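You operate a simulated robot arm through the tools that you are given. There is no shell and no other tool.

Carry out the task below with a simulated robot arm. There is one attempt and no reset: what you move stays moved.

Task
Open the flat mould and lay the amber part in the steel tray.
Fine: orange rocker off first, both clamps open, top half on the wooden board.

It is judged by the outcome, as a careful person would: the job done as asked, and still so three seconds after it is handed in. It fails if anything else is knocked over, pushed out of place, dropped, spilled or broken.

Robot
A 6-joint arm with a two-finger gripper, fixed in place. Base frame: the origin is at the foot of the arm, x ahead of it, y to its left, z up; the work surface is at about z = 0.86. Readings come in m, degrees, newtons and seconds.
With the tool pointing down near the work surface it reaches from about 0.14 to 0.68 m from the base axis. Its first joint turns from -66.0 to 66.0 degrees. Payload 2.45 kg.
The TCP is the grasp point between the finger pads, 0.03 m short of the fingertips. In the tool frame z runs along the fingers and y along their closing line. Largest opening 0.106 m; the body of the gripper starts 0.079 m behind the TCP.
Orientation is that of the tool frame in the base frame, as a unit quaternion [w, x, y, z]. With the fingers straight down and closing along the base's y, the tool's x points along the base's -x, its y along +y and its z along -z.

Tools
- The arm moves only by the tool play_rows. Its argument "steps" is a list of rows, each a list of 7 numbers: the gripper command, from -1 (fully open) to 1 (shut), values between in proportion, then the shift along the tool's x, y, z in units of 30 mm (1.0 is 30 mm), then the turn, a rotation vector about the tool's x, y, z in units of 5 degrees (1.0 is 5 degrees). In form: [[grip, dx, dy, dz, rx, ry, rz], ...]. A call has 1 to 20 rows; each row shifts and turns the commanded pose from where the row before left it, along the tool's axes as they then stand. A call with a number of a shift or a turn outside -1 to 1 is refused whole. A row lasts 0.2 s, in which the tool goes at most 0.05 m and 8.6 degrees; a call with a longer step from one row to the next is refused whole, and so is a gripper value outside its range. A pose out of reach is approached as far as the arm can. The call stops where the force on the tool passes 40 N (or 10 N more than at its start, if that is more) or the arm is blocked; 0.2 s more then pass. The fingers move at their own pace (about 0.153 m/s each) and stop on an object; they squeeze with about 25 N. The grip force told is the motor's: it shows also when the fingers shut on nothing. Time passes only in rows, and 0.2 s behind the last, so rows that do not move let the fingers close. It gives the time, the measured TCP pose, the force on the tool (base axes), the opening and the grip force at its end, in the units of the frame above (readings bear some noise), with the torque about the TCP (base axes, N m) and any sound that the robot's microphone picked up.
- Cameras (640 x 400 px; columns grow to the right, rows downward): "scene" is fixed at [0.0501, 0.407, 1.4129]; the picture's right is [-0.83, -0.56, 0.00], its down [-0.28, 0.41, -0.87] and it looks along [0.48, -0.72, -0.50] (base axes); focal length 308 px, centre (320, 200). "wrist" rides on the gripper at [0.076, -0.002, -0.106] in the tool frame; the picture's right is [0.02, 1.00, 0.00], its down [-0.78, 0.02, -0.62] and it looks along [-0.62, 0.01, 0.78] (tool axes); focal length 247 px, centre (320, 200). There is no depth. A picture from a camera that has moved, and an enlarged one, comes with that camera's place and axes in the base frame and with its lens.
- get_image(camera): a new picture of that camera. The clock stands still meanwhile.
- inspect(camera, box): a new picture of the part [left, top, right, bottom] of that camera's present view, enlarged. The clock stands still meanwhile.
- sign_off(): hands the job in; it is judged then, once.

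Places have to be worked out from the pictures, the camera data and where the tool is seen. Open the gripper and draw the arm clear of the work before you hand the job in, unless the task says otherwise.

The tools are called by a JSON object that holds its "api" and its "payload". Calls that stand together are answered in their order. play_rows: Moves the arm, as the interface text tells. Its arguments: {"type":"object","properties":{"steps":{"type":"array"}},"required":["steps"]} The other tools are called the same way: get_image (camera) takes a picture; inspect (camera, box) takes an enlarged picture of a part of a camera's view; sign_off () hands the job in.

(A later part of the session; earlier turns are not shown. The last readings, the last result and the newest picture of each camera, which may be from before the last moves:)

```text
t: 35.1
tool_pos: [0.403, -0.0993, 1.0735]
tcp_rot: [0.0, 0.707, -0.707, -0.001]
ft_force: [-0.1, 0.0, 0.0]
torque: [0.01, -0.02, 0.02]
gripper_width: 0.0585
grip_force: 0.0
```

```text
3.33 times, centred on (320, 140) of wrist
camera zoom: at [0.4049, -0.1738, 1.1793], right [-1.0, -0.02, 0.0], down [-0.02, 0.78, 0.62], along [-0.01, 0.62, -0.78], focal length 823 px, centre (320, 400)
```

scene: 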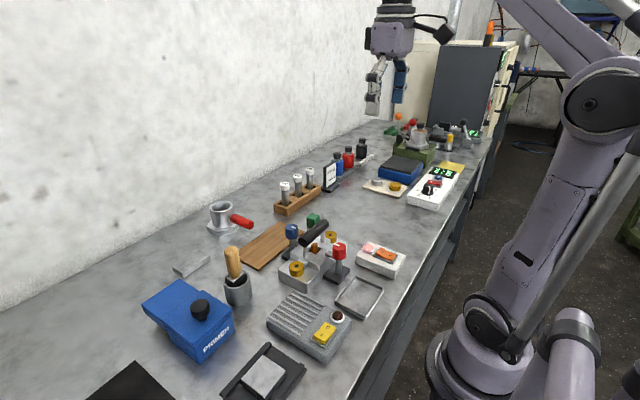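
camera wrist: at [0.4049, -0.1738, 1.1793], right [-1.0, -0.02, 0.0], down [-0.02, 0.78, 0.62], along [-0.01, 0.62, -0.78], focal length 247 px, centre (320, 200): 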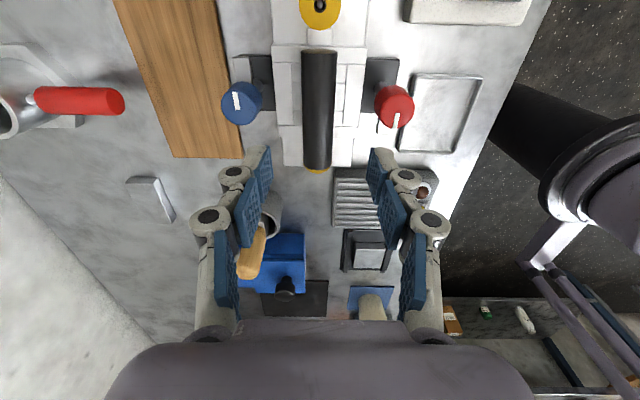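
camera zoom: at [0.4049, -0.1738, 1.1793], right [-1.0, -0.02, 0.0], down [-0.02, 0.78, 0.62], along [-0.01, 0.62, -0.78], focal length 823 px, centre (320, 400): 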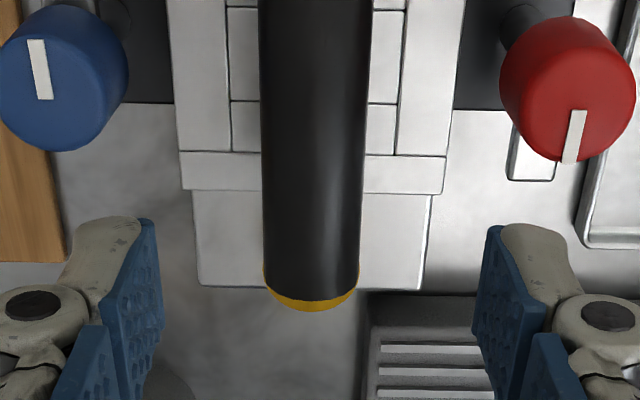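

Both marks show the clamps swung off the mould. The bar is centred at about x=0.4055 with its axis at z≈0.962. I'll narrow the fingers and come down over the bar.

{"api": "play_rows", "payload": {"steps": [[0.08, 0, -0.07, 0, 0, 0, 0], [0.08, 0, 0, 0.9, 0, 0, 0], [0.08, 0, 0, 0.9, 0, 0, 0], [0.08, 0, 0, 0.9, 0, 0, 0], [0.08, 0, 0, 0.6, 0, 0, 0], [0.08, 0, 0, 0, 0, 0, 0]]}}

{"api": "get_image", "payload": {"camera": "wrist"}}

{"api": "inspect", "payload": {"camera": "scene", "box": [260, 180, 380, 280]}}

```text
t: 36.5
tool_pos: [0.4065, -0.1001, 0.975]
tcp_rot: [0.0, -0.707, 0.707, 0.0]
ft_force: [-0.2, -0.1, 1.1]
torque: [-0.02, -0.03, -0.02]
gripper_width: 0.0488
grip_force: 0.0
```

```text
taken
camera wrist: at [0.4086, -0.1761, 1.0809], right [-1.0, -0.02, 0.0], down [-0.02, 0.78, 0.62], along [-0.01, 0.62, -0.78], focal length 247 px, centre (320, 200)
```

wrist: 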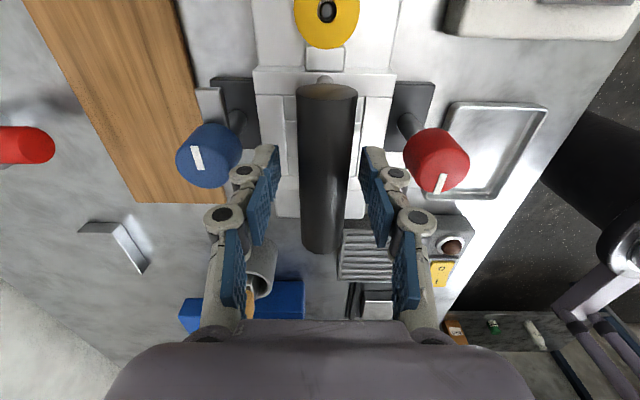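

```text
4.00 times, centred on (320, 230) of scene
camera zoom: at [0.0501, 0.407, 1.4129], right [-0.83, -0.56, 0.0], down [-0.28, 0.41, -0.87], along [0.48, -0.72, -0.5], focal length 1233 px, centre (320, 80)
```

zoom: 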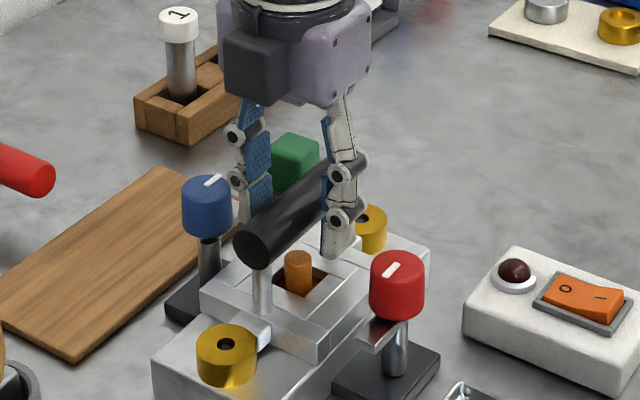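

The bar lies between the pads with gaps to both knobs. I'll lower 11 mm and close.

{"api": "play_rows", "payload": {"steps": [[0.08, 0, 0, 0.35, 0, 0, 0], [0.3, 0, 0, 0, 0, 0, 0], [0.6, 0, 0, 0, 0, 0, 0], [1, 0, 0, 0, 0, 0, 0], [1, 0, 0, 0, 0, 0, 0]]}}

{"api": "get_image", "payload": {"camera": "wrist"}}

{"api": "inspect", "payload": {"camera": "scene", "box": [260, 180, 380, 280]}}

```text
t: 37.7
tool_pos: [0.4056, -0.1014, 0.9641]
tcp_rot: [0.0, 0.707, -0.707, 0.0]
ft_force: [-0.1, -0.2, -1.2]
torque: [-0.02, -0.01, -0.01]
gripper_width: 0.0252
grip_force: 25.3
```

```text
taken
camera wrist: at [0.4076, -0.1758, 1.0702], right [-1.0, -0.02, 0.0], down [-0.02, 0.78, 0.62], along [-0.01, 0.62, -0.78], focal length 247 px, centre (320, 200)
```

wrist: 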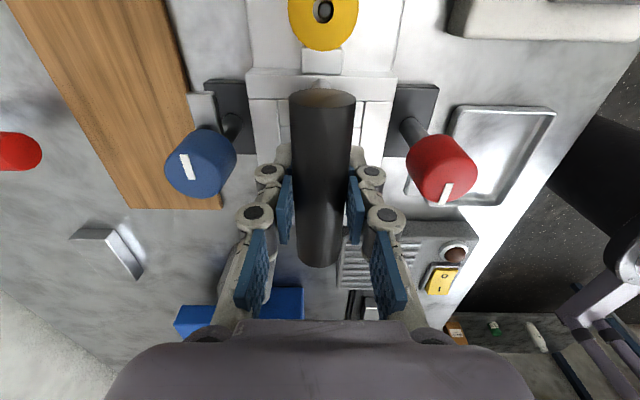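

```text
4.00 times, centred on (320, 230) of scene
camera zoom: at [0.0502, 0.407, 1.4129], right [-0.83, -0.56, 0.0], down [-0.28, 0.41, -0.87], along [0.48, -0.72, -0.5], focal length 1233 px, centre (320, 80)
```

zoom: 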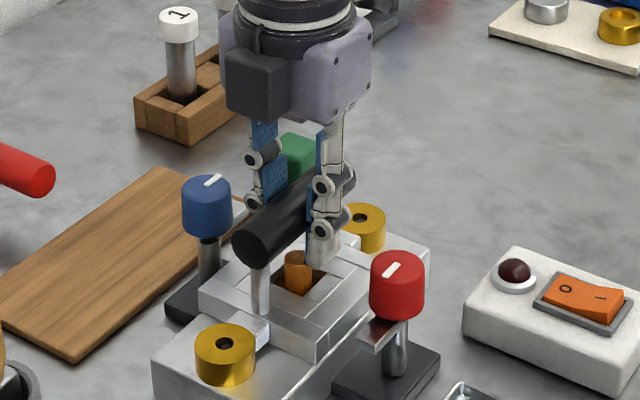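

The bar is gripped with no side load. I'll lift slowly and straight.

{"api": "play_rows", "payload": {"steps": [[1, 0, 0, -0.15, 0, 0, 0], [1, 0, 0, -0.15, 0, 0, 0], [1, 0, 0, -0.2, 0, 0, 0], [1, 0, 0, -0.2, 0, 0, 0], [1, 0, 0, 0, 0, 0, 0]]}}

{"api": "inspect", "payload": {"camera": "scene", "box": [260, 180, 380, 280]}}

```text
t: 38.9
tool_pos: [0.4042, -0.1002, 0.9845]
tcp_rot: [0.0, -0.707, 0.707, 0.0]
ft_force: [-0.1, -0.1, -5.4]
torque: [-0.01, 0.0, -0.02]
gripper_width: 0.0252
grip_force: 24.9
```

```text
4.00 times, centred on (320, 230) of scene
camera zoom: at [0.0502, 0.407, 1.4129], right [-0.83, -0.56, 0.0], down [-0.28, 0.41, -0.87], along [0.48, -0.72, -0.5], focal length 1233 px, centre (320, 80)
```

zoom: 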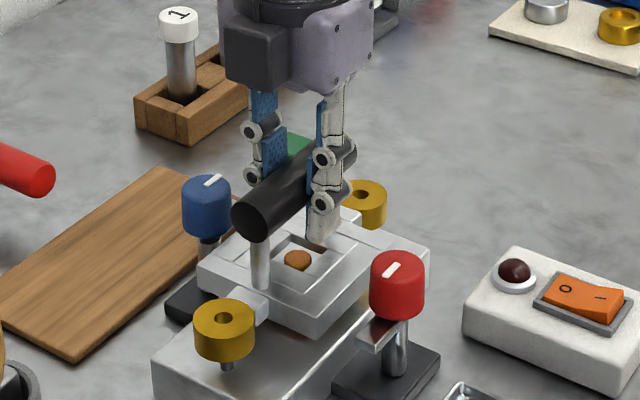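

The top half is rising evenly on its pins and weighs about 5 N, with the amber part staying down. I'll continue up to clear the knobs.

{"api": "play_rows", "payload": {"steps": [[1, 0, 0, -0.3, 0, 0, 0], [1, 0, 0, -0.3, 0, 0, 0], [1, 0, 0, -0.4, 0, 0, 0], [1, 0, 0, -0.5, 0, 0, 0], [1, 0, 0, -0.5, 0, 0, 0], [1, 0, 0, -0.5, 0, 0, 0], [1, 0, 0, -0.5, 0, 0, 0], [1, 0, 0, 0, 0, 0, 0]]}}

{"api": "inspect", "payload": {"camera": "scene", "box": [240, 160, 390, 290]}}

{"api": "get_image", "payload": {"camera": "wrist"}}

```text
t: 40.7
tool_pos: [0.4062, -0.1012, 1.0742]
tcp_rot: [0.0, -0.706, 0.708, 0.0]
ft_force: [-1.1, -0.3, -4.8]
torque: [-0.02, -0.01, 0.0]
gripper_width: 0.0249
grip_force: 25.2
```

```text
3.08 times, centred on (315, 225) of scene
camera zoom: at [0.0502, 0.407, 1.4129], right [-0.83, -0.56, 0.0], down [-0.28, 0.41, -0.87], along [0.48, -0.72, -0.5], focal length 949 px, centre (335, 123)
```

zoom: 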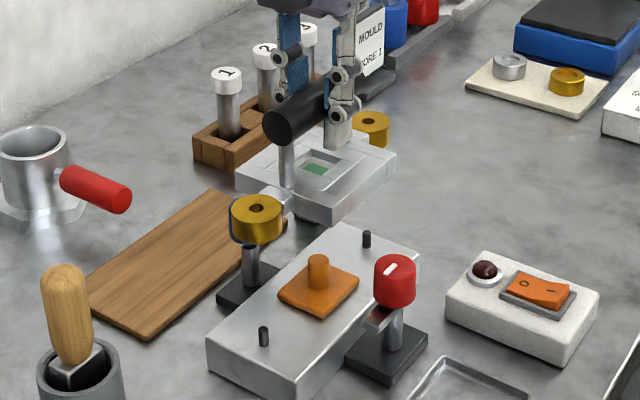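

```text
taken
camera wrist: at [0.4071, -0.1755, 1.1804], right [-1.0, -0.02, 0.0], down [-0.02, 0.78, 0.62], along [-0.01, 0.62, -0.78], focal length 247 px, centre (320, 200)
```

wrist: 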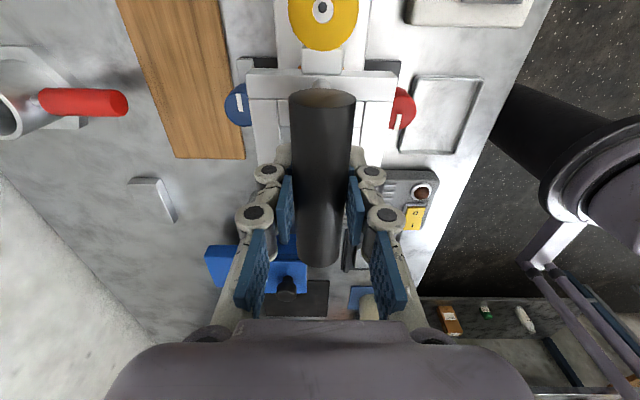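

The top half is off, and the amber plate with its peg remains in the base between the two guide pins. I'll carry the top half over the board centre, at about (0.557, -0.10).

{"api": "play_rows", "payload": {"steps": [[1, 0, -0.4, 0, 0, 0, 0], [1, 0, -0.7, 0, 0, 0, 0], [1, 0, -0.8, 0, 0, 0, 0], [1, 0, -0.8, 0, 0, 0, 0], [1, 0, -0.8, 0, 0, 0, 0], [1, 0, -0.7, 0, 0, 0, 0], [1, 0, -0.5, 0, 0, 0, 0], [1, 0, -0.3, 0, 0, 0, 0], [1, 0, 0, 0, 0, 0, 0], [1, 0, 0, 0.8, 0, 0, 0], [1, 0, 0, 0.7, 0, 0, 0], [1, 0, 0, 0, 0, 0, 0]]}}

{"api": "inspect", "payload": {"camera": "scene", "box": [200, 160, 350, 280]}}

{"api": "get_image", "payload": {"camera": "wrist"}}

```text
t: 43.3
tool_pos: [0.5551, -0.1009, 1.029]
tcp_rot: [0.0, 0.707, -0.707, -0.001]
ft_force: [-0.1, 0.0, -4.8]
torque: [-0.01, -0.01, -0.01]
gripper_width: 0.0249
grip_force: 24.6
```

```text
3.33 times, centred on (275, 220) of scene
camera zoom: at [0.0502, 0.407, 1.4129], right [-0.83, -0.56, 0.0], down [-0.28, 0.41, -0.87], along [0.48, -0.72, -0.5], focal length 1028 px, centre (470, 133)
```

zoom: 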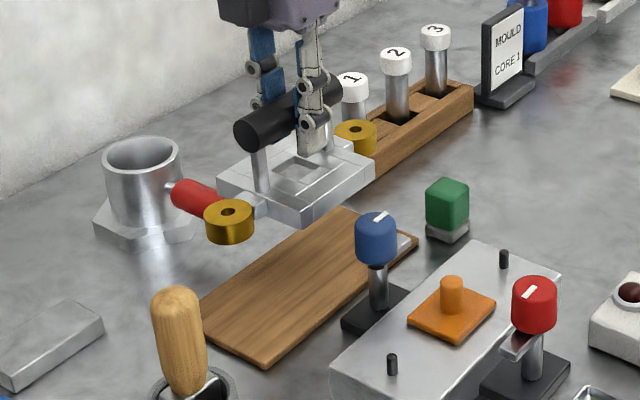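

```text
taken
camera wrist: at [0.5571, -0.1748, 1.1347], right [-1.0, -0.02, 0.0], down [-0.02, 0.78, 0.62], along [-0.01, 0.62, -0.78], focal length 247 px, centre (320, 200)
```

wrist: 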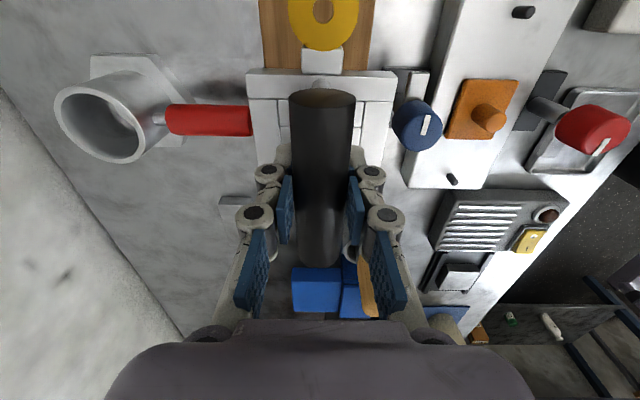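

The top half hangs squarely over the board, about 2 cm clear of the red pipe handle. I'll lower to just above the expected contact height.

{"api": "play_rows", "payload": {"steps": [[1, 0, 0, 0.6, 0, 0, 0], [1, 0, 0, 0.6, 0, 0, 0], [1, 0, 0, 0.5, 0, 0, 0], [1, 0, 0, 0.3, 0, 0, 0], [1, 0, 0, 0.2, 0, 0, 0], [1, 0, 0, 0, 0, 0, 0]]}}

{"api": "inspect", "payload": {"camera": "scene", "box": [210, 180, 330, 280]}}

{"api": "get_image", "payload": {"camera": "wrist"}}

```text
t: 44.7
tool_pos: [0.5572, -0.1018, 0.9624]
tcp_rot: [0.0, -0.707, 0.707, -0.001]
ft_force: [-0.6, -0.3, -4.9]
torque: [-0.05, 0.03, 0.0]
gripper_width: 0.0252
grip_force: 24.7
```

```text
4.00 times, centred on (270, 230) of scene
camera zoom: at [0.0502, 0.407, 1.4129], right [-0.83, -0.56, 0.0], down [-0.28, 0.41, -0.87], along [0.48, -0.72, -0.5], focal length 1233 px, centre (520, 80)
```

zoom: 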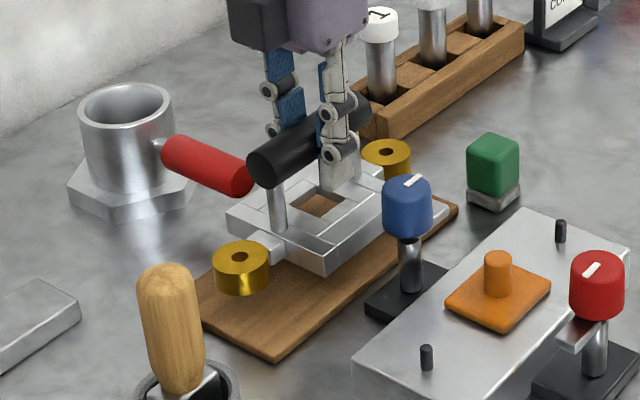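

```text
taken
camera wrist: at [0.5587, -0.1753, 1.069], right [-1.0, -0.02, 0.0], down [-0.02, 0.78, 0.62], along [-0.01, 0.62, -0.78], focal length 247 px, centre (320, 200)
```

wrist: 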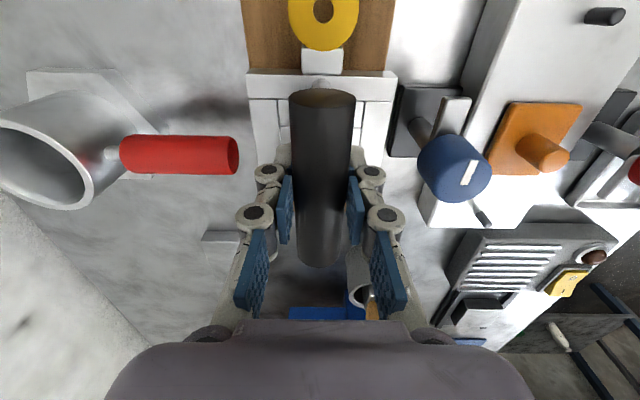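

Still hanging free (-4.9 N) and over the board. I'll step down gently until the weight transfers.

{"api": "play_rows", "payload": {"steps": [[1, 0, 0, 0.15, 0, 0, 0], [1, 0, 0, 0.1, 0, 0, 0], [1, 0, 0, 0.07, 0, 0, 0], [1, 0, 0, 0.05, 0, 0, 0], [1, 0, 0, 0, 0, 0, 0]]}}

```text
t: 45.9
tool_pos: [0.5582, -0.1013, 0.9517]
tcp_rot: [0.001, -0.706, 0.708, 0.0]
ft_force: [0.5, 0.1, -3.6]
torque: [0.0, 0.0, 0.01]
gripper_width: 0.025
grip_force: 24.9
```

No firm contact yet, so I'll continue in 1.5 mm steps.

{"api": "play_rows", "payload": {"steps": [[1, 0, 0, 0.05, 0, 0, 0], [1, 0, 0, 0.05, 0, 0, 0], [1, 0, 0, 0.05, 0, 0, 0], [1, 0, 0, 0, 0, 0, 0]]}}

{"api": "inspect", "payload": {"camera": "scene", "box": [210, 180, 330, 280]}}

```text
t: 46.9
tool_pos: [0.5565, -0.101, 0.9458]
tcp_rot: [0.001, -0.707, 0.707, 0.0]
ft_force: [0.2, 0.1, -4.4]
torque: [-0.06, -0.03, -0.01]
gripper_width: 0.0253
grip_force: 24.9
```

```text
4.00 times, centred on (270, 230) of scene
camera zoom: at [0.0502, 0.407, 1.4129], right [-0.83, -0.56, 0.0], down [-0.28, 0.41, -0.87], along [0.48, -0.72, -0.5], focal length 1233 px, centre (520, 80)
```

zoom: 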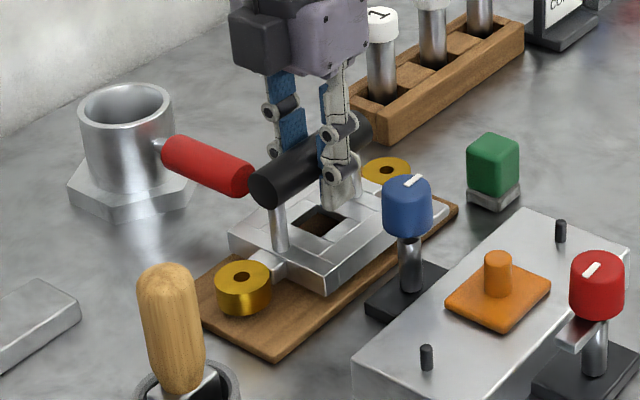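

Close to the board but still hanging, so I'll keep going in small steps.

{"api": "play_rows", "payload": {"steps": [[1, 0, 0, 0.05, 0, 0, 0], [1, 0, 0, 0.05, 0, 0, 0], [1, 0, 0, 0, 0, 0, 0]]}}

{"api": "play_rows", "payload": {"steps": [[1, 0, 0, 0.04, 0, 0, 0], [1, 0, 0, 0.04, 0, 0, 0], [1, 0, 0, 0, 0, 0, 0]]}}

{"api": "inspect", "payload": {"camera": "scene", "box": [210, 180, 330, 280]}}

```text
t: 47.7
tool_pos: [0.5569, -0.1001, 0.942]
tcp_rot: [0.0, -0.707, 0.707, 0.0]
ft_force: [-0.1, 0.1, -4.2]
torque: [-0.01, 0.0, 0.0]
gripper_width: 0.0251
grip_force: 25.0
```

```text
t: 48.5
tool_pos: [0.5564, -0.1004, 0.9407]
tcp_rot: [0.0, 0.707, -0.707, 0.0]
ft_force: [-0.3, -0.2, -4.0]
torque: [-0.02, -0.02, 0.0]
gripper_width: 0.025
grip_force: 25.9
```

```text
4.00 times, centred on (270, 230) of scene
camera zoom: at [0.0502, 0.407, 1.4129], right [-0.83, -0.56, 0.0], down [-0.28, 0.41, -0.87], along [0.48, -0.72, -0.5], focal length 1233 px, centre (520, 80)
```

zoom: 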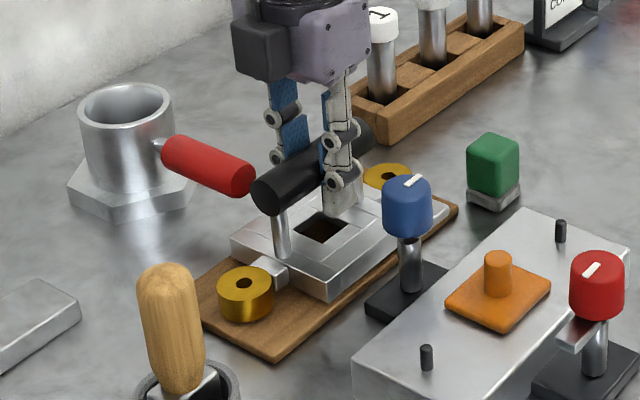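

Nearly down; the force still reads about -4 N. I'll continue with small steps.

{"api": "play_rows", "payload": {"steps": [[1, 0, 0, 0.04, 0, 0, 0], [1, 0, 0, 0.04, 0, 0, 0], [1, 0, 0, 0, 0, 0, 0]]}}

{"api": "play_rows", "payload": {"steps": [[1, 0, 0, 0.04, 0, 0, 0], [1, 0, 0, 0.04, 0, 0, 0], [1, 0, 0, 0, 0, 0, 0]]}}

{"api": "inspect", "payload": {"camera": "scene", "box": [210, 180, 330, 280]}}

```text
t: 49.3
tool_pos: [0.557, -0.1001, 0.9395]
tcp_rot: [0.0, -0.707, 0.707, 0.0]
ft_force: [1.2, -0.3, -4.5]
torque: [-0.01, -0.01, 0.05]
gripper_width: 0.0249
grip_force: 25.4
```

```text
t: 50.1
tool_pos: [0.5572, -0.0999, 0.9361]
tcp_rot: [-0.001, -0.707, 0.707, 0.0]
ft_force: [0.6, -0.8, -3.6]
torque: [-0.03, -0.04, 0.01]
gripper_width: 0.0252
grip_force: 24.5
```

```text
4.00 times, centred on (270, 230) of scene
camera zoom: at [0.0502, 0.407, 1.4129], right [-0.83, -0.56, 0.0], down [-0.28, 0.41, -0.87], along [0.48, -0.72, -0.5], focal length 1233 px, centre (520, 80)
```

zoom: 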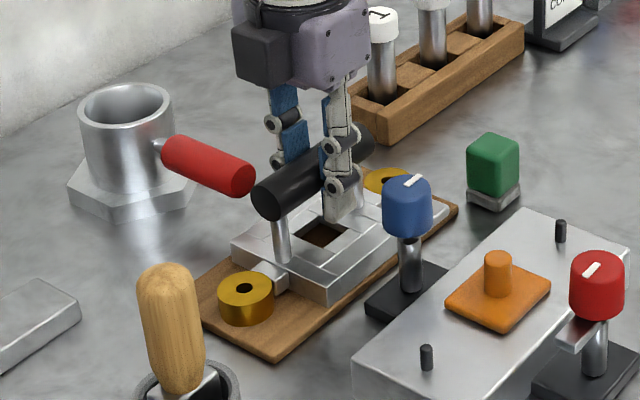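

The weight is still carried, so I'll lower on in small steps.

{"api": "play_rows", "payload": {"steps": [[1, 0, 0, 0.05, 0, 0, 0], [1, 0, 0, 0.05, 0, 0, 0], [1, 0, 0, 0, 0, 0, 0]]}}

{"api": "play_rows", "payload": {"steps": [[1, 0, 0, 0.05, 0, 0, 0], [1, 0, 0, 0.05, 0, 0, 0], [1, 0, 0, 0, 0, 0, 0]]}}

{"api": "inspect", "payload": {"camera": "scene", "box": [230, 200, 310, 270]}}

```text
t: 50.9
tool_pos: [0.5576, -0.1009, 0.9333]
tcp_rot: [0.0, 0.707, -0.707, 0.001]
ft_force: [1.2, 1.2, 1.7]
torque: [-0.08, 0.02, -0.06]
gripper_width: 0.0265
grip_force: 24.6
```

```text
t: 51.7
tool_pos: [0.5576, -0.1011, 0.9297]
tcp_rot: [-0.001, 0.707, -0.707, 0.0]
ft_force: [0.2, -0.3, -5.1]
torque: [0.02, -0.01, 0.24]
gripper_width: 0.0254
grip_force: 24.9
```

```text
5.71 times, centred on (270, 235) of scene
camera zoom: at [0.0502, 0.407, 1.4129], right [-0.83, -0.56, 0.0], down [-0.28, 0.41, -0.87], along [0.48, -0.72, -0.5], focal length 1762 px, centre (606, 0)
```

zoom: 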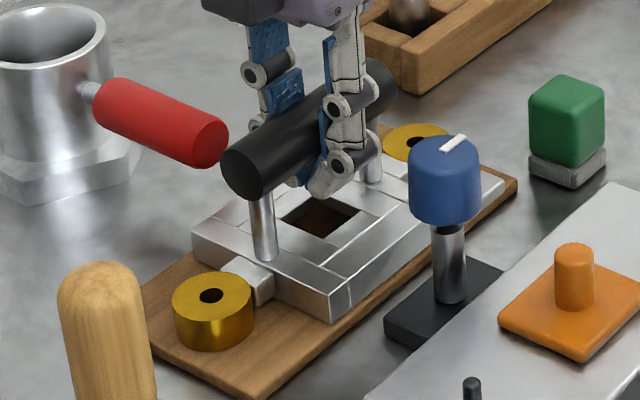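

There was a brief contact signal at 0.933, then -5 N again. I'll hold still for a fresh reading and look closely before deciding.

{"api": "play_rows", "payload": {"steps": [[1, 0, 0, 0, 0, 0, 0], [1, 0, 0, 0, 0, 0, 0]]}}

{"api": "get_image", "payload": {"camera": "wrist"}}

{"api": "inspect", "payload": {"camera": "scene", "box": [245, 215, 295, 255]}}

```text
t: 52.3
tool_pos: [0.5574, -0.1002, 0.9314]
tcp_rot: [0.001, 0.707, -0.707, 0.0]
ft_force: [-0.1, -0.6, -3.3]
torque: [-0.02, 0.0, -0.02]
gripper_width: 0.0258
grip_force: 25.2
```

```text
taken
camera wrist: at [0.5586, -0.1751, 1.037], right [-1.0, -0.02, 0.0], down [-0.02, 0.78, 0.62], along [-0.01, 0.62, -0.78], focal length 247 px, centre (320, 200)
```

wrist: 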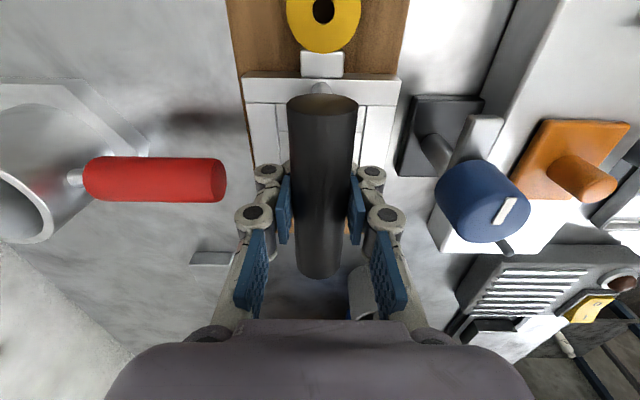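

```text
10.00 times, centred on (270, 235) of scene
camera zoom: at [0.0502, 0.407, 1.4129], right [-0.83, -0.56, 0.0], down [-0.28, 0.41, -0.87], along [0.48, -0.72, -0.5], focal length 3083 px, centre (820, -150)
```

zoom: 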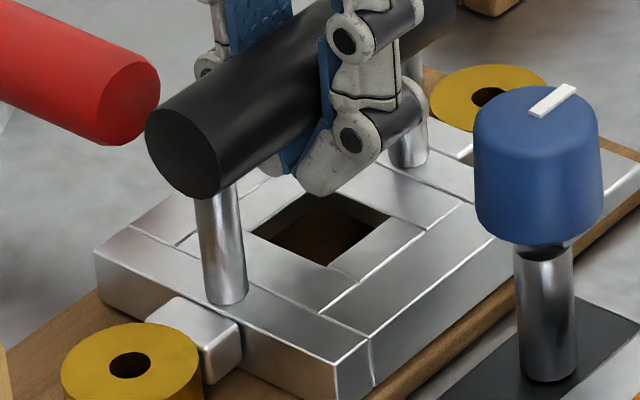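

The bar has slid up slightly between the pads, so the top half is resting on the board. I'll open the fingers a little and check that it stays level.

{"api": "play_rows", "payload": {"steps": [[0.4, 0, 0, 0, 0, 0, 0], [0.1, 0, 0, 0, 0, 0, 0], [0.1, 0, 0, 0, 0, 0, 0]]}}

{"api": "inspect", "payload": {"camera": "scene", "box": [230, 200, 310, 270]}}

{"api": "get_image", "payload": {"camera": "wrist"}}

```text
t: 53.1
tool_pos: [0.5572, -0.1006, 0.9306]
tcp_rot: [0.0, -0.707, 0.707, 0.0]
ft_force: [0.5, -0.3, 0.3]
torque: [-0.03, 0.01, -0.03]
gripper_width: 0.0478
grip_force: 0.0
```

```text
5.71 times, centred on (270, 235) of scene
camera zoom: at [0.0501, 0.407, 1.4129], right [-0.83, -0.56, 0.0], down [-0.28, 0.41, -0.87], along [0.48, -0.72, -0.5], focal length 1762 px, centre (606, 0)
```

zoom: 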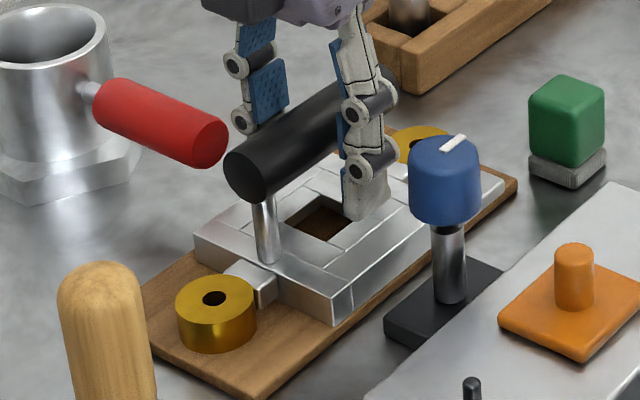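

```text
taken
camera wrist: at [0.5585, -0.1751, 1.0371], right [-1.0, -0.02, 0.0], down [-0.02, 0.78, 0.62], along [-0.01, 0.62, -0.78], focal length 247 px, centre (320, 200)
```

wrist: 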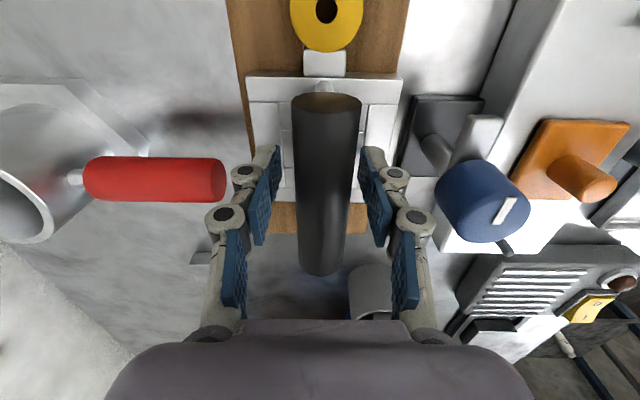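

The top half sits flat on the board and is released. I'll lift straight up and go over the amber part.

{"api": "play_rows", "payload": {"steps": [[0.1, 0, 0, -0.6, 0, 0, 0], [0.1, 0, 0, -1, 0, 0, 0], [0.1, 0, 0, -1, 0, 0, 0], [0.1, 0, 0, -1, 0, 0, 0], [0.1, 0, 0, -1, 0, 0, 0], [0.1, 0, 0, -0.4, 0, 0, 0], [0.1, 0, 0.85, 0, 0, 0, 0], [0.1, 0, 0.85, 0, 0, 0, 0], [0.1, 0, 0.85, 0, 0, 0, 0], [0.1, 0, 0.85, 0, 0, 0, 0], [0.1, 0, 0.85, 0, 0, 0, 0], [0.1, 0, 0.85, 0, 0, 0, 0], [0.1, 0, 0, 0, 0, 0, 0]]}}

{"api": "play_rows", "payload": {"steps": [[0.1, 0, 0, 0, 0, 0, 1], [0.1, 0, 0, 0, 0, 0, 1], [0.1, 0, 0, 0, 0, 0, 1], [0.1, 0, 0, 0, 0, 0, 1], [0.1, 0, 0, 0, 0, 0, 1], [0.1, 0, 0, 0, 0, 0, 1], [0.1, 0, 0, 0, 0, 0, 1], [0.1, 0, 0, 0, 0, 0, 1], [0.1, 0, 0, 0, 0, 0, 1], [0.1, 0, 0, 0, 0, 0, 1], [0.1, 0, 0, 0, 0, 0, 1], [0.1, 0, 0, 0, 0, 0, 1], [0.1, 0, 0, 0, 0, 0, 1], [0.1, 0, 0, 0, 0, 0, 1], [0.1, 0, 0, 0, 0, 0, 1], [0.1, 0, 0, 0, 0, 0, 1], [0.1, 0, 0, 0, 0, 0, 1], [0.1, 0, 0, 0, 0, 0, 1], [0.1, 0, 0, 0, 0, 0, 0]]}}

{"api": "get_image", "payload": {"camera": "wrist"}}

{"api": "get_image", "payload": {"camera": "scene"}}

{"api": "inspect", "payload": {"camera": "wrist", "box": [250, 50, 390, 170]}}

{"api": "inspect", "payload": {"camera": "scene", "box": [290, 230, 390, 310]}}

```text
t: 55.9
tool_pos: [0.4034, -0.1032, 1.0811]
tcp_rot: [0.0, -0.707, 0.708, 0.0]
ft_force: [0.3, -0.2, 0.2]
torque: [0.03, -0.01, 0.02]
gripper_width: 0.0478
grip_force: 0.1
```

```text
t: 59.9
tool_pos: [0.405, -0.1004, 1.0819]
tcp_rot: [0.0, 0.001, 1.0, 0.0]
ft_force: [0.3, -0.2, 1.1]
torque: [0.0, -0.02, 0.0]
gripper_width: 0.0478
grip_force: 0.2
```

```text
taken
camera wrist: at [0.328, -0.0998, 1.1872], right [-0.02, 1.0, 0.0], down [0.78, 0.02, 0.62], along [0.62, 0.01, -0.78], focal length 247 px, centre (320, 200)
```

wrist: 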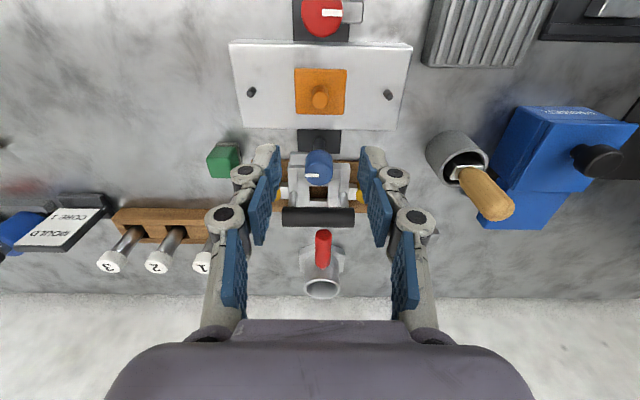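

```text
taken
```

scene: 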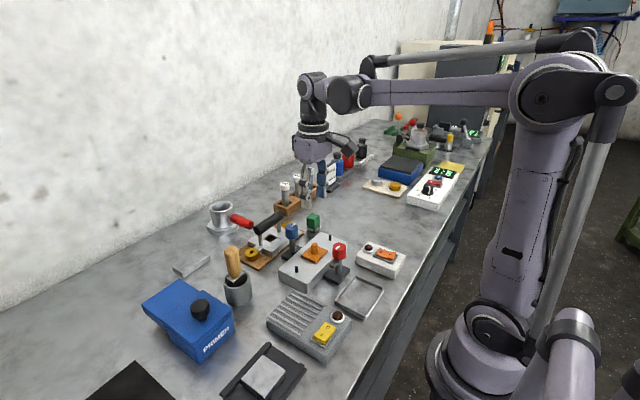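

```text
3.33 times, centred on (320, 110) of wrist
camera zoom: at [0.328, -0.0998, 1.1872], right [-0.02, 1.0, 0.0], down [0.78, 0.02, 0.62], along [0.62, 0.01, -0.78], focal length 823 px, centre (320, 500)
```

zoom: 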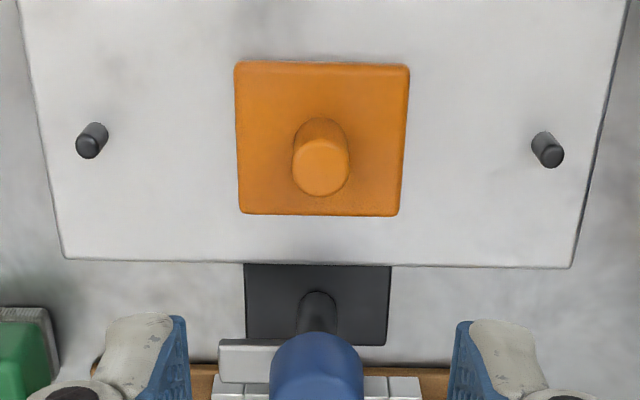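

```text
5.00 times, centred on (340, 270) of scene
camera zoom: at [0.0501, 0.407, 1.4129], right [-0.83, -0.56, 0.0], down [-0.28, 0.41, -0.87], along [0.48, -0.72, -0.5], focal length 1542 px, centre (220, -150)
```

zoom: 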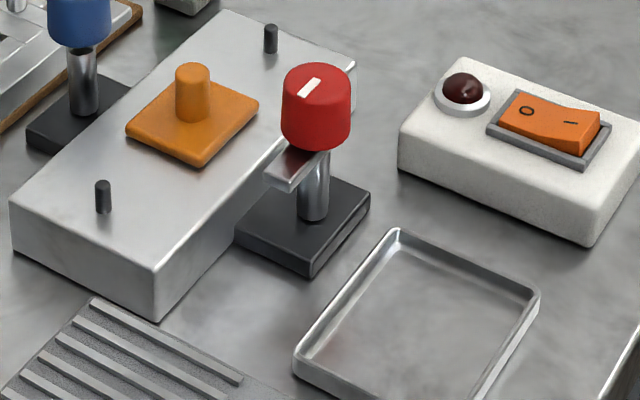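

The amber peg is at about (0.404, -0.099), its top at z≈0.928 and the plate top at about 0.900. I'll come down to TCP z≈0.934, so the fingertips stay just above the plate.

{"api": "play_rows", "payload": {"steps": [[0.1, 0, 0.05, 1, 0, 0, 0], [0.1, 0, 0, 1, 0, 0, 0], [0.1, 0, 0, 1, 0, 0, 0], [0.1, 0, 0, 0.9, 0, 0, 0], [0.1, 0, 0, 0.6, 0, 0, 0], [0.1, 0, 0, 0.3, 0, 0, 0], [0.1, 0, 0, 0, 0, 0, 0]]}}

{"api": "get_image", "payload": {"camera": "wrist"}}

{"api": "inspect", "payload": {"camera": "scene", "box": [270, 210, 370, 290]}}

```text
t: 61.5
tool_pos: [0.4033, -0.0998, 0.9352]
tcp_rot: [0.0, 0.0, 1.0, 0.001]
ft_force: [0.1, -0.6, 1.1]
torque: [-0.01, -0.02, -0.02]
gripper_width: 0.0479
grip_force: 0.0
```

```text
taken
camera wrist: at [0.3269, -0.0988, 1.0421], right [-0.02, 1.0, 0.0], down [0.78, 0.02, 0.62], along [0.62, 0.01, -0.78], focal length 247 px, centre (320, 200)
```

wrist: 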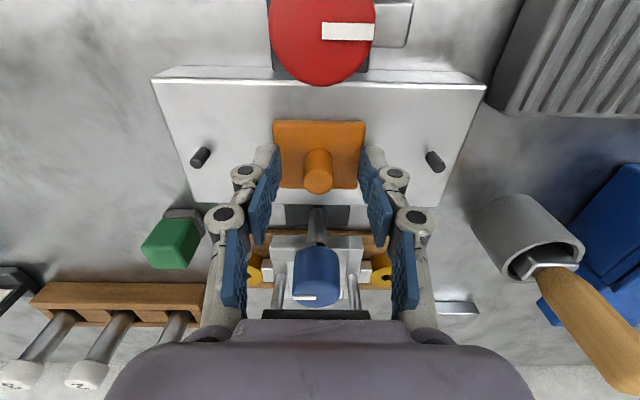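

```text
5.00 times, centred on (320, 250) of scene
camera zoom: at [0.0501, 0.407, 1.4129], right [-0.83, -0.56, 0.0], down [-0.28, 0.41, -0.87], along [0.48, -0.72, -0.5], focal length 1542 px, centre (320, -50)
```

zoom: 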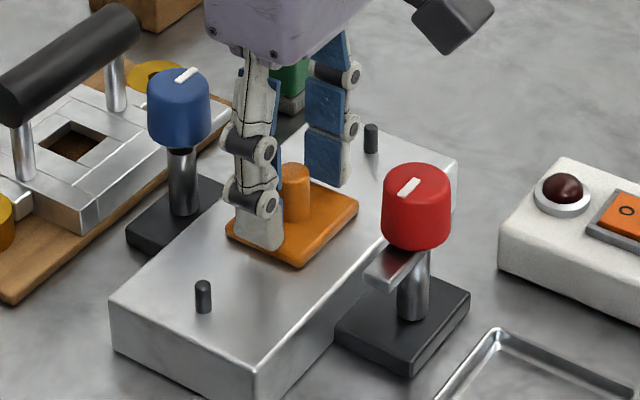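

The peg stands between the pads. I'll close on it.

{"api": "play_rows", "payload": {"steps": [[0.4, 0, 0, 0, 0, 0, 0], [0.7, 0, 0, 0, 0, 0, 0], [1, 0, 0, 0, 0, 0, 0], [1, 0, 0, 0, 0, 0, 0]]}}

{"api": "inspect", "payload": {"camera": "scene", "box": [270, 210, 370, 290]}}

{"api": "get_image", "payload": {"camera": "wrist"}}

```text
t: 62.5
tool_pos: [0.403, -0.099, 0.936]
tcp_rot: [0.0, 0.0, 1.0, -0.001]
ft_force: [-0.7, -0.2, 0.4]
torque: [0.04, -0.01, 0.02]
gripper_width: 0.0168
grip_force: 25.2
```

```text
5.00 times, centred on (320, 250) of scene
camera zoom: at [0.0501, 0.407, 1.4129], right [-0.83, -0.56, 0.0], down [-0.28, 0.41, -0.87], along [0.48, -0.72, -0.5], focal length 1542 px, centre (320, -50)
```

zoom: 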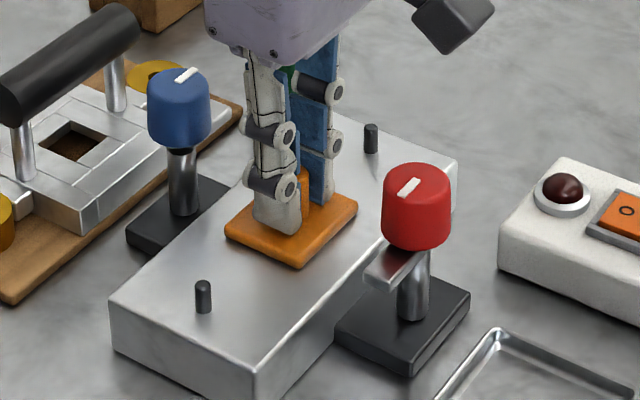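

```text
taken
camera wrist: at [0.3268, -0.0988, 1.0423], right [-0.02, 1.0, 0.0], down [0.78, 0.02, 0.62], along [0.62, 0.01, -0.78], focal length 247 px, centre (320, 200)
```

wrist: 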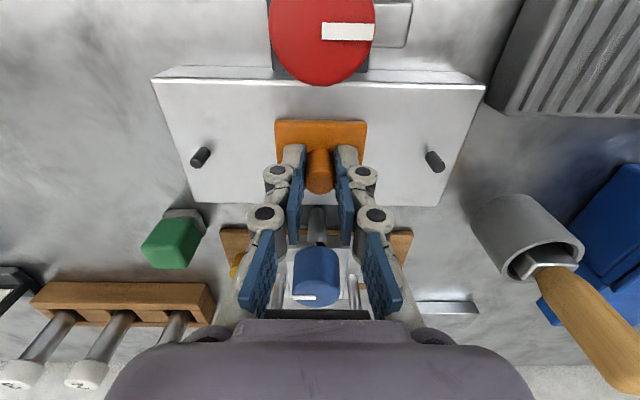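

The peg is held at 17 mm width. I'll lift straight up, slowly at first.

{"api": "play_rows", "payload": {"steps": [[1, 0, 0, -0.15, 0, 0, 0], [1, 0, 0, -0.2, 0, 0, 0], [1, 0, 0, -0.3, 0, 0, 0], [1, 0, 0, -0.5, 0, 0, 0], [1, 0, 0, -0.6, 0, 0, 0], [1, 0, 0, -0.8, 0, 0, 0], [1, 0, 0, -0.8, 0, 0, 0], [1, 0, 0, -0.6, 0, 0, 0], [1, 0, 0, 0, 0, 0, 0]]}}

{"api": "get_image", "payload": {"camera": "wrist"}}

{"api": "inspect", "payload": {"camera": "scene", "box": [270, 190, 400, 320]}}

```text
t: 64.5
tool_pos: [0.403, -0.0998, 1.0549]
tcp_rot: [0.001, 0.0, 1.0, 0.0]
ft_force: [0.4, 0.1, 0.3]
torque: [-0.01, -0.02, -0.03]
gripper_width: 0.0168
grip_force: 25.7
```

```text
taken
camera wrist: at [0.3265, -0.0997, 1.1618], right [-0.02, 1.0, 0.0], down [0.78, 0.02, 0.62], along [0.62, 0.01, -0.78], focal length 247 px, centre (320, 200)
```

wrist: 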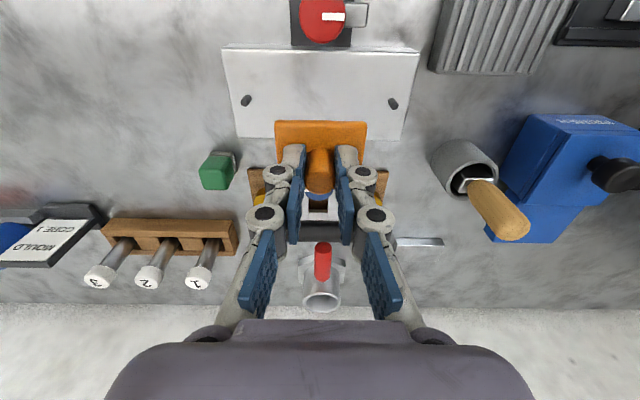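

```text
3.08 times, centred on (335, 255) of scene
camera zoom: at [0.0501, 0.407, 1.4129], right [-0.83, -0.56, 0.0], down [-0.28, 0.41, -0.87], along [0.48, -0.72, -0.5], focal length 949 px, centre (274, 31)
```

zoom: 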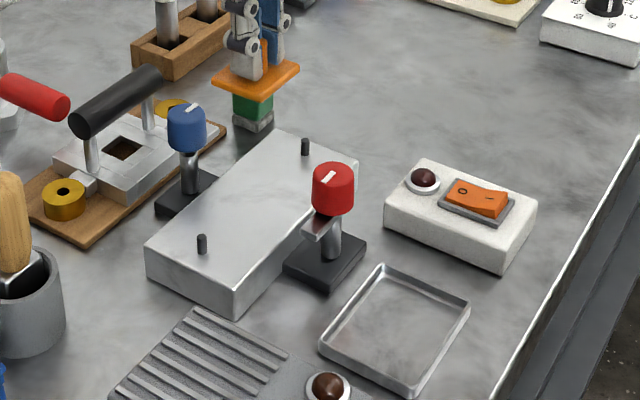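

The amber part is held firmly and the base is empty. The tray centre is at about (0.254, -0.063), so I'll carry the part over it at this height, well above the red knob.

{"api": "play_rows", "payload": {"steps": [[1, 0.4, 0.1, 0, 0, 0, 0], [1, 0.7, 0.17, 0, 0, 0, 0], [1, 0.8, 0.2, 0, 0, 0, 0], [1, 0.8, 0.2, 0, 0, 0, 0], [1, 0.8, 0.2, 0, 0, 0, 0], [1, 0.7, 0.17, 0, 0, 0, 0], [1, 0.5, 0.12, 0, 0, 0, 0], [1, 0.27, 0.06, 0, 0, 0, 0], [1, 0, 0, 0, 0, 0, 0], [1, 0, 0, 0.8, 0, 0, 0], [1, 0, 0, 0.8, 0, 0, 0], [1, 0, 0, 0.8, 0, 0, 0], [1, 0, 0, 0, 0, 0, 0]]}}

{"api": "get_image", "payload": {"camera": "wrist"}}

{"api": "inspect", "payload": {"camera": "scene", "box": [310, 220, 430, 340]}}

```text
t: 67.3
tool_pos: [0.2527, -0.059, 0.9833]
tcp_rot: [0.001, 0.0, 1.0, 0.0]
ft_force: [0.4, -0.2, -0.4]
torque: [0.0, 0.01, -0.02]
gripper_width: 0.0165
grip_force: 25.0
```

```text
taken
camera wrist: at [0.177, -0.0589, 1.0894], right [-0.02, 1.0, 0.0], down [0.78, 0.02, 0.62], along [0.62, 0.01, -0.78], focal length 247 px, centre (320, 200)
```

wrist: 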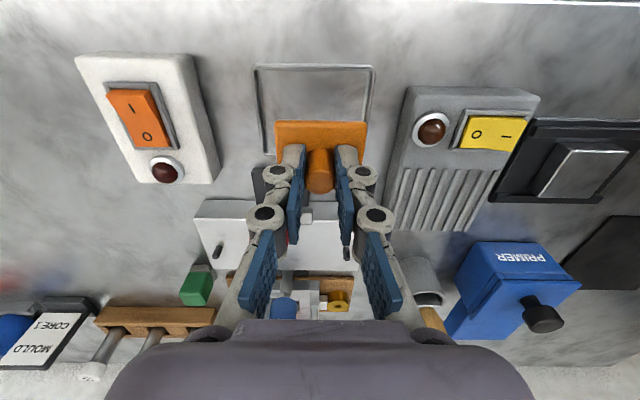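

```text
3.33 times, centred on (370, 280) of scene
camera zoom: at [0.0501, 0.407, 1.4129], right [-0.83, -0.56, 0.0], down [-0.28, 0.41, -0.87], along [0.48, -0.72, -0.5], focal length 1028 px, centre (153, -67)
```

zoom: 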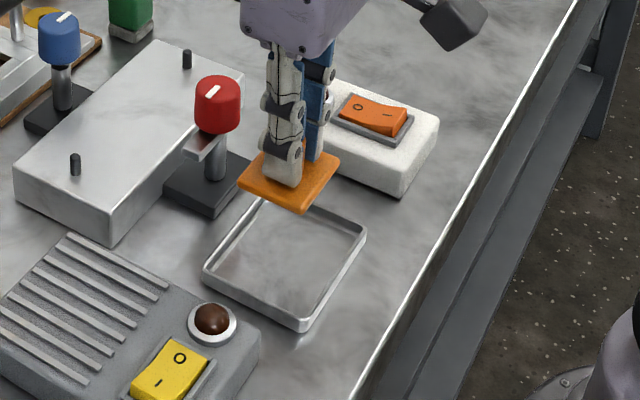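

The tray spans x 0.214–0.292 and y -0.111 to -0.015, with its centre at (0.253, -0.063). I'll shift 3 mm toward -y and lower to just above the floor of the tray.

{"api": "play_rows", "payload": {"steps": [[1, 0, -0.12, 0.6, 0, 0, 0], [1, 0, 0, 0.6, 0, 0, 0], [1, 0, 0, 0.5, 0, 0, 0], [1, 0, 0, 0.3, 0, 0, 0], [1, 0, 0, 0, 0, 0, 0]]}}

{"api": "get_image", "payload": {"camera": "wrist"}}

{"api": "inspect", "payload": {"camera": "scene", "box": [320, 240, 410, 330]}}

```text
t: 68.5
tool_pos: [0.2545, -0.0658, 0.9241]
tcp_rot: [0.0, 0.002, 1.0, 0.0]
ft_force: [0.8, 0.4, -0.7]
torque: [0.01, -0.02, -0.05]
gripper_width: 0.0166
grip_force: 25.1
```

```text
taken
camera wrist: at [0.1778, -0.0658, 1.0308], right [-0.02, 1.0, 0.0], down [0.78, 0.02, 0.62], along [0.62, 0.01, -0.78], focal length 247 px, centre (320, 200)
```

wrist: 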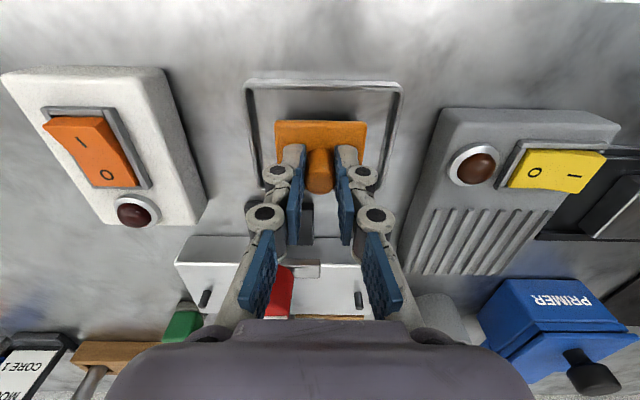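

```text
4.44 times, centred on (365, 285) of scene
camera zoom: at [0.0501, 0.407, 1.4129], right [-0.83, -0.56, 0.0], down [-0.28, 0.41, -0.87], along [0.48, -0.72, -0.5], focal length 1370 px, centre (120, -178)
```

zoom: 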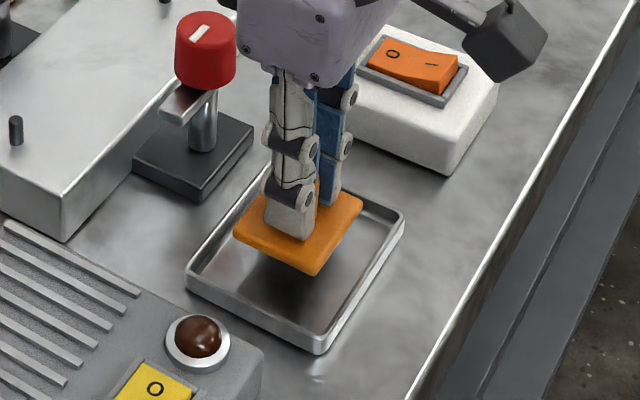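

The plate is over the inside of the tray. I'll lower in small steps to contact.

{"api": "play_rows", "payload": {"steps": [[1, 0, 0, 0.15, 0, 0, 0], [1, 0, 0, 0.1, 0, 0, 0], [1, 0, 0, 0.1, 0, 0, 0], [1, 0, 0, 0, 0, 0, 0]]}}

{"api": "inspect", "payload": {"camera": "scene", "box": [320, 240, 410, 330]}}

{"api": "inspect", "payload": {"camera": "wrist", "box": [240, 70, 410, 210]}}

```text
t: 69.5
tool_pos: [0.2549, -0.0656, 0.9125]
tcp_rot: [0.0, 0.001, 1.0, 0.001]
ft_force: [0.0, -0.2, -1.4]
torque: [-0.01, 0.05, 0.01]
gripper_width: 0.0167
grip_force: 25.3
```

```text
4.44 times, centred on (365, 285) of scene
camera zoom: at [0.0501, 0.407, 1.4129], right [-0.83, -0.56, 0.0], down [-0.28, 0.41, -0.87], along [0.48, -0.72, -0.5], focal length 1370 px, centre (120, -178)
```

zoom: 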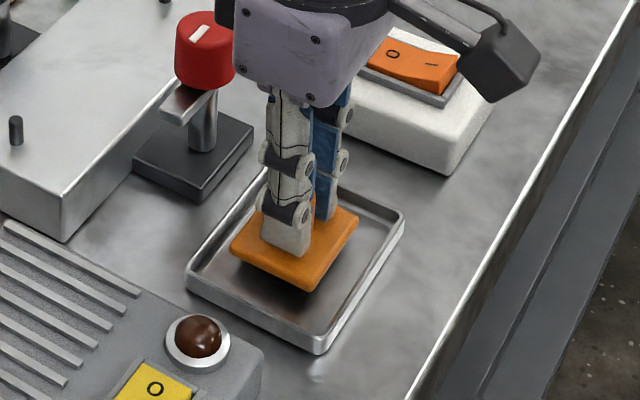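

```text
2.86 times, centred on (325, 140) of wrist
camera zoom: at [0.1786, -0.0651, 1.0197], right [-0.02, 1.0, 0.0], down [0.78, 0.02, 0.62], along [0.62, 0.01, -0.78], focal length 706 px, centre (306, 371)
```

zoom: 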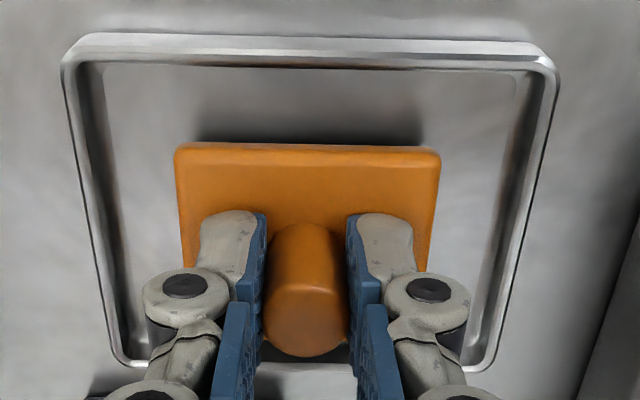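

The plate clears the tray rim all round, though it's slightly closer to the far side. I'll shift 2 mm back and continue down gently.

{"api": "play_rows", "payload": {"steps": [[1, 0.06, 0, 0, 0, 0, 0], [1, 0, 0, 0.06, 0, 0, 0], [1, 0, 0, 0.06, 0, 0, 0], [1, 0, 0, 0, 0, 0, 0]]}}

{"api": "play_rows", "payload": {"steps": [[1, 0, 0, 0.05, 0, 0, 0], [1, 0, 0, 0.05, 0, 0, 0], [1, 0, 0, 0, 0, 0, 0]]}}

{"api": "inspect", "payload": {"camera": "scene", "box": [320, 240, 410, 330]}}

```text
t: 70.5
tool_pos: [0.253, -0.066, 0.9102]
tcp_rot: [0.001, 0.0, 1.0, 0.0]
ft_force: [0.1, -0.3, 0.0]
torque: [-0.02, -0.01, 0.0]
gripper_width: 0.0164
grip_force: 25.0
```

```text
t: 71.3
tool_pos: [0.2519, -0.0668, 0.9075]
tcp_rot: [0.0, 0.0, 1.0, 0.001]
ft_force: [-0.7, -0.4, -0.5]
torque: [0.0, 0.01, -0.02]
gripper_width: 0.0166
grip_force: 25.1
```

```text
4.44 times, centred on (365, 285) of scene
camera zoom: at [0.0501, 0.407, 1.4129], right [-0.83, -0.56, 0.0], down [-0.28, 0.41, -0.87], along [0.48, -0.72, -0.5], focal length 1370 px, centre (120, -178)
```

zoom: 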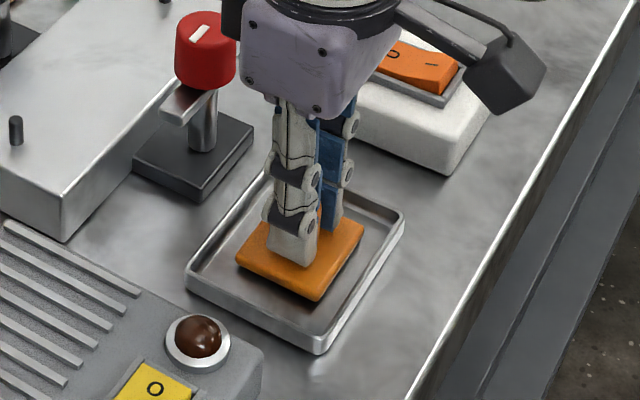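

Almost down; there's no contact force yet. I'll continue in small steps.

{"api": "play_rows", "payload": {"steps": [[1, 0, 0, 0.05, 0, 0, 0], [1, 0, 0, 0.05, 0, 0, 0], [1, 0, 0, 0, 0, 0, 0]]}}

{"api": "play_rows", "payload": {"steps": [[1, 0, 0, 0.05, 0, 0, 0], [1, 0, 0, 0, 0, 0, 0]]}}

{"api": "inspect", "payload": {"camera": "scene", "box": [340, 260, 390, 310]}}

```text
t: 72.1
tool_pos: [0.2528, -0.0659, 0.9027]
tcp_rot: [0.0, 0.0, 1.0, 0.0]
ft_force: [-2.9, -0.9, 21.6]
torque: [0.03, 0.05, -0.03]
gripper_width: 0.0165
grip_force: 24.9
```

```text
t: 72.7
tool_pos: [0.2526, -0.0658, 0.9016]
tcp_rot: [0.001, -0.001, 1.0, 0.001]
ft_force: [0.3, 3.2, 21.2]
torque: [0.16, -0.02, 0.01]
gripper_width: 0.0164
grip_force: 25.2
```

```text
8.00 times, centred on (365, 285) of scene
camera zoom: at [0.0499, 0.4071, 1.4129], right [-0.83, -0.56, 0.0], down [-0.28, 0.41, -0.87], along [0.48, -0.72, -0.5], focal length 2466 px, centre (-40, -480)
```

zoom: 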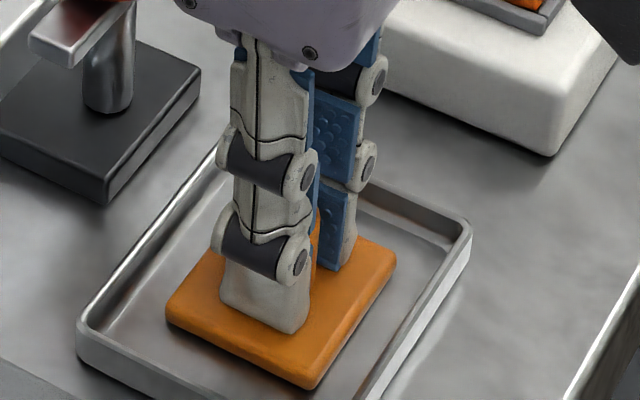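

Contact at 21 N: the plate sits flat on the tray floor. I'll ease up 1.5 mm, open the fingers, and lift away.

{"api": "play_rows", "payload": {"steps": [[1, 0, 0, -0.05, 0, 0, 0], [0.6, 0, 0, 0, 0, 0, 0], [0.4, 0, 0, 0, 0, 0, 0], [0.4, 0, 0, 0, 0, 0, 0]]}}

{"api": "get_image", "payload": {"camera": "wrist"}}

```text
t: 73.7
tool_pos: [0.253, -0.0663, 0.9028]
tcp_rot: [0.0, 0.0, 1.0, 0.0]
ft_force: [0.3, -0.3, 0.9]
torque: [-0.02, 0.0, 0.02]
gripper_width: 0.0319
grip_force: 0.0
```

```text
taken
camera wrist: at [0.176, -0.0663, 1.0093], right [-0.02, 1.0, 0.0], down [0.78, 0.02, 0.62], along [0.62, 0.01, -0.78], focal length 247 px, centre (320, 200)
```

wrist: 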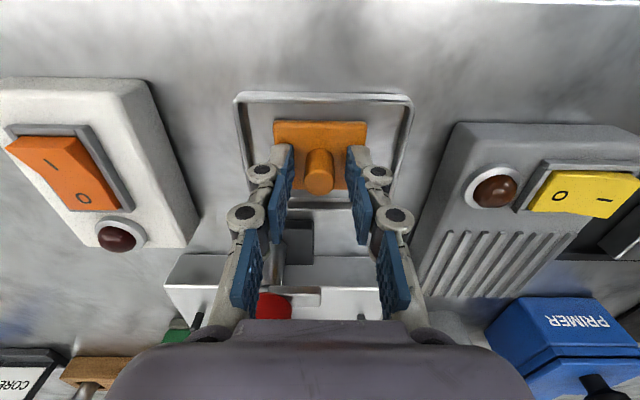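

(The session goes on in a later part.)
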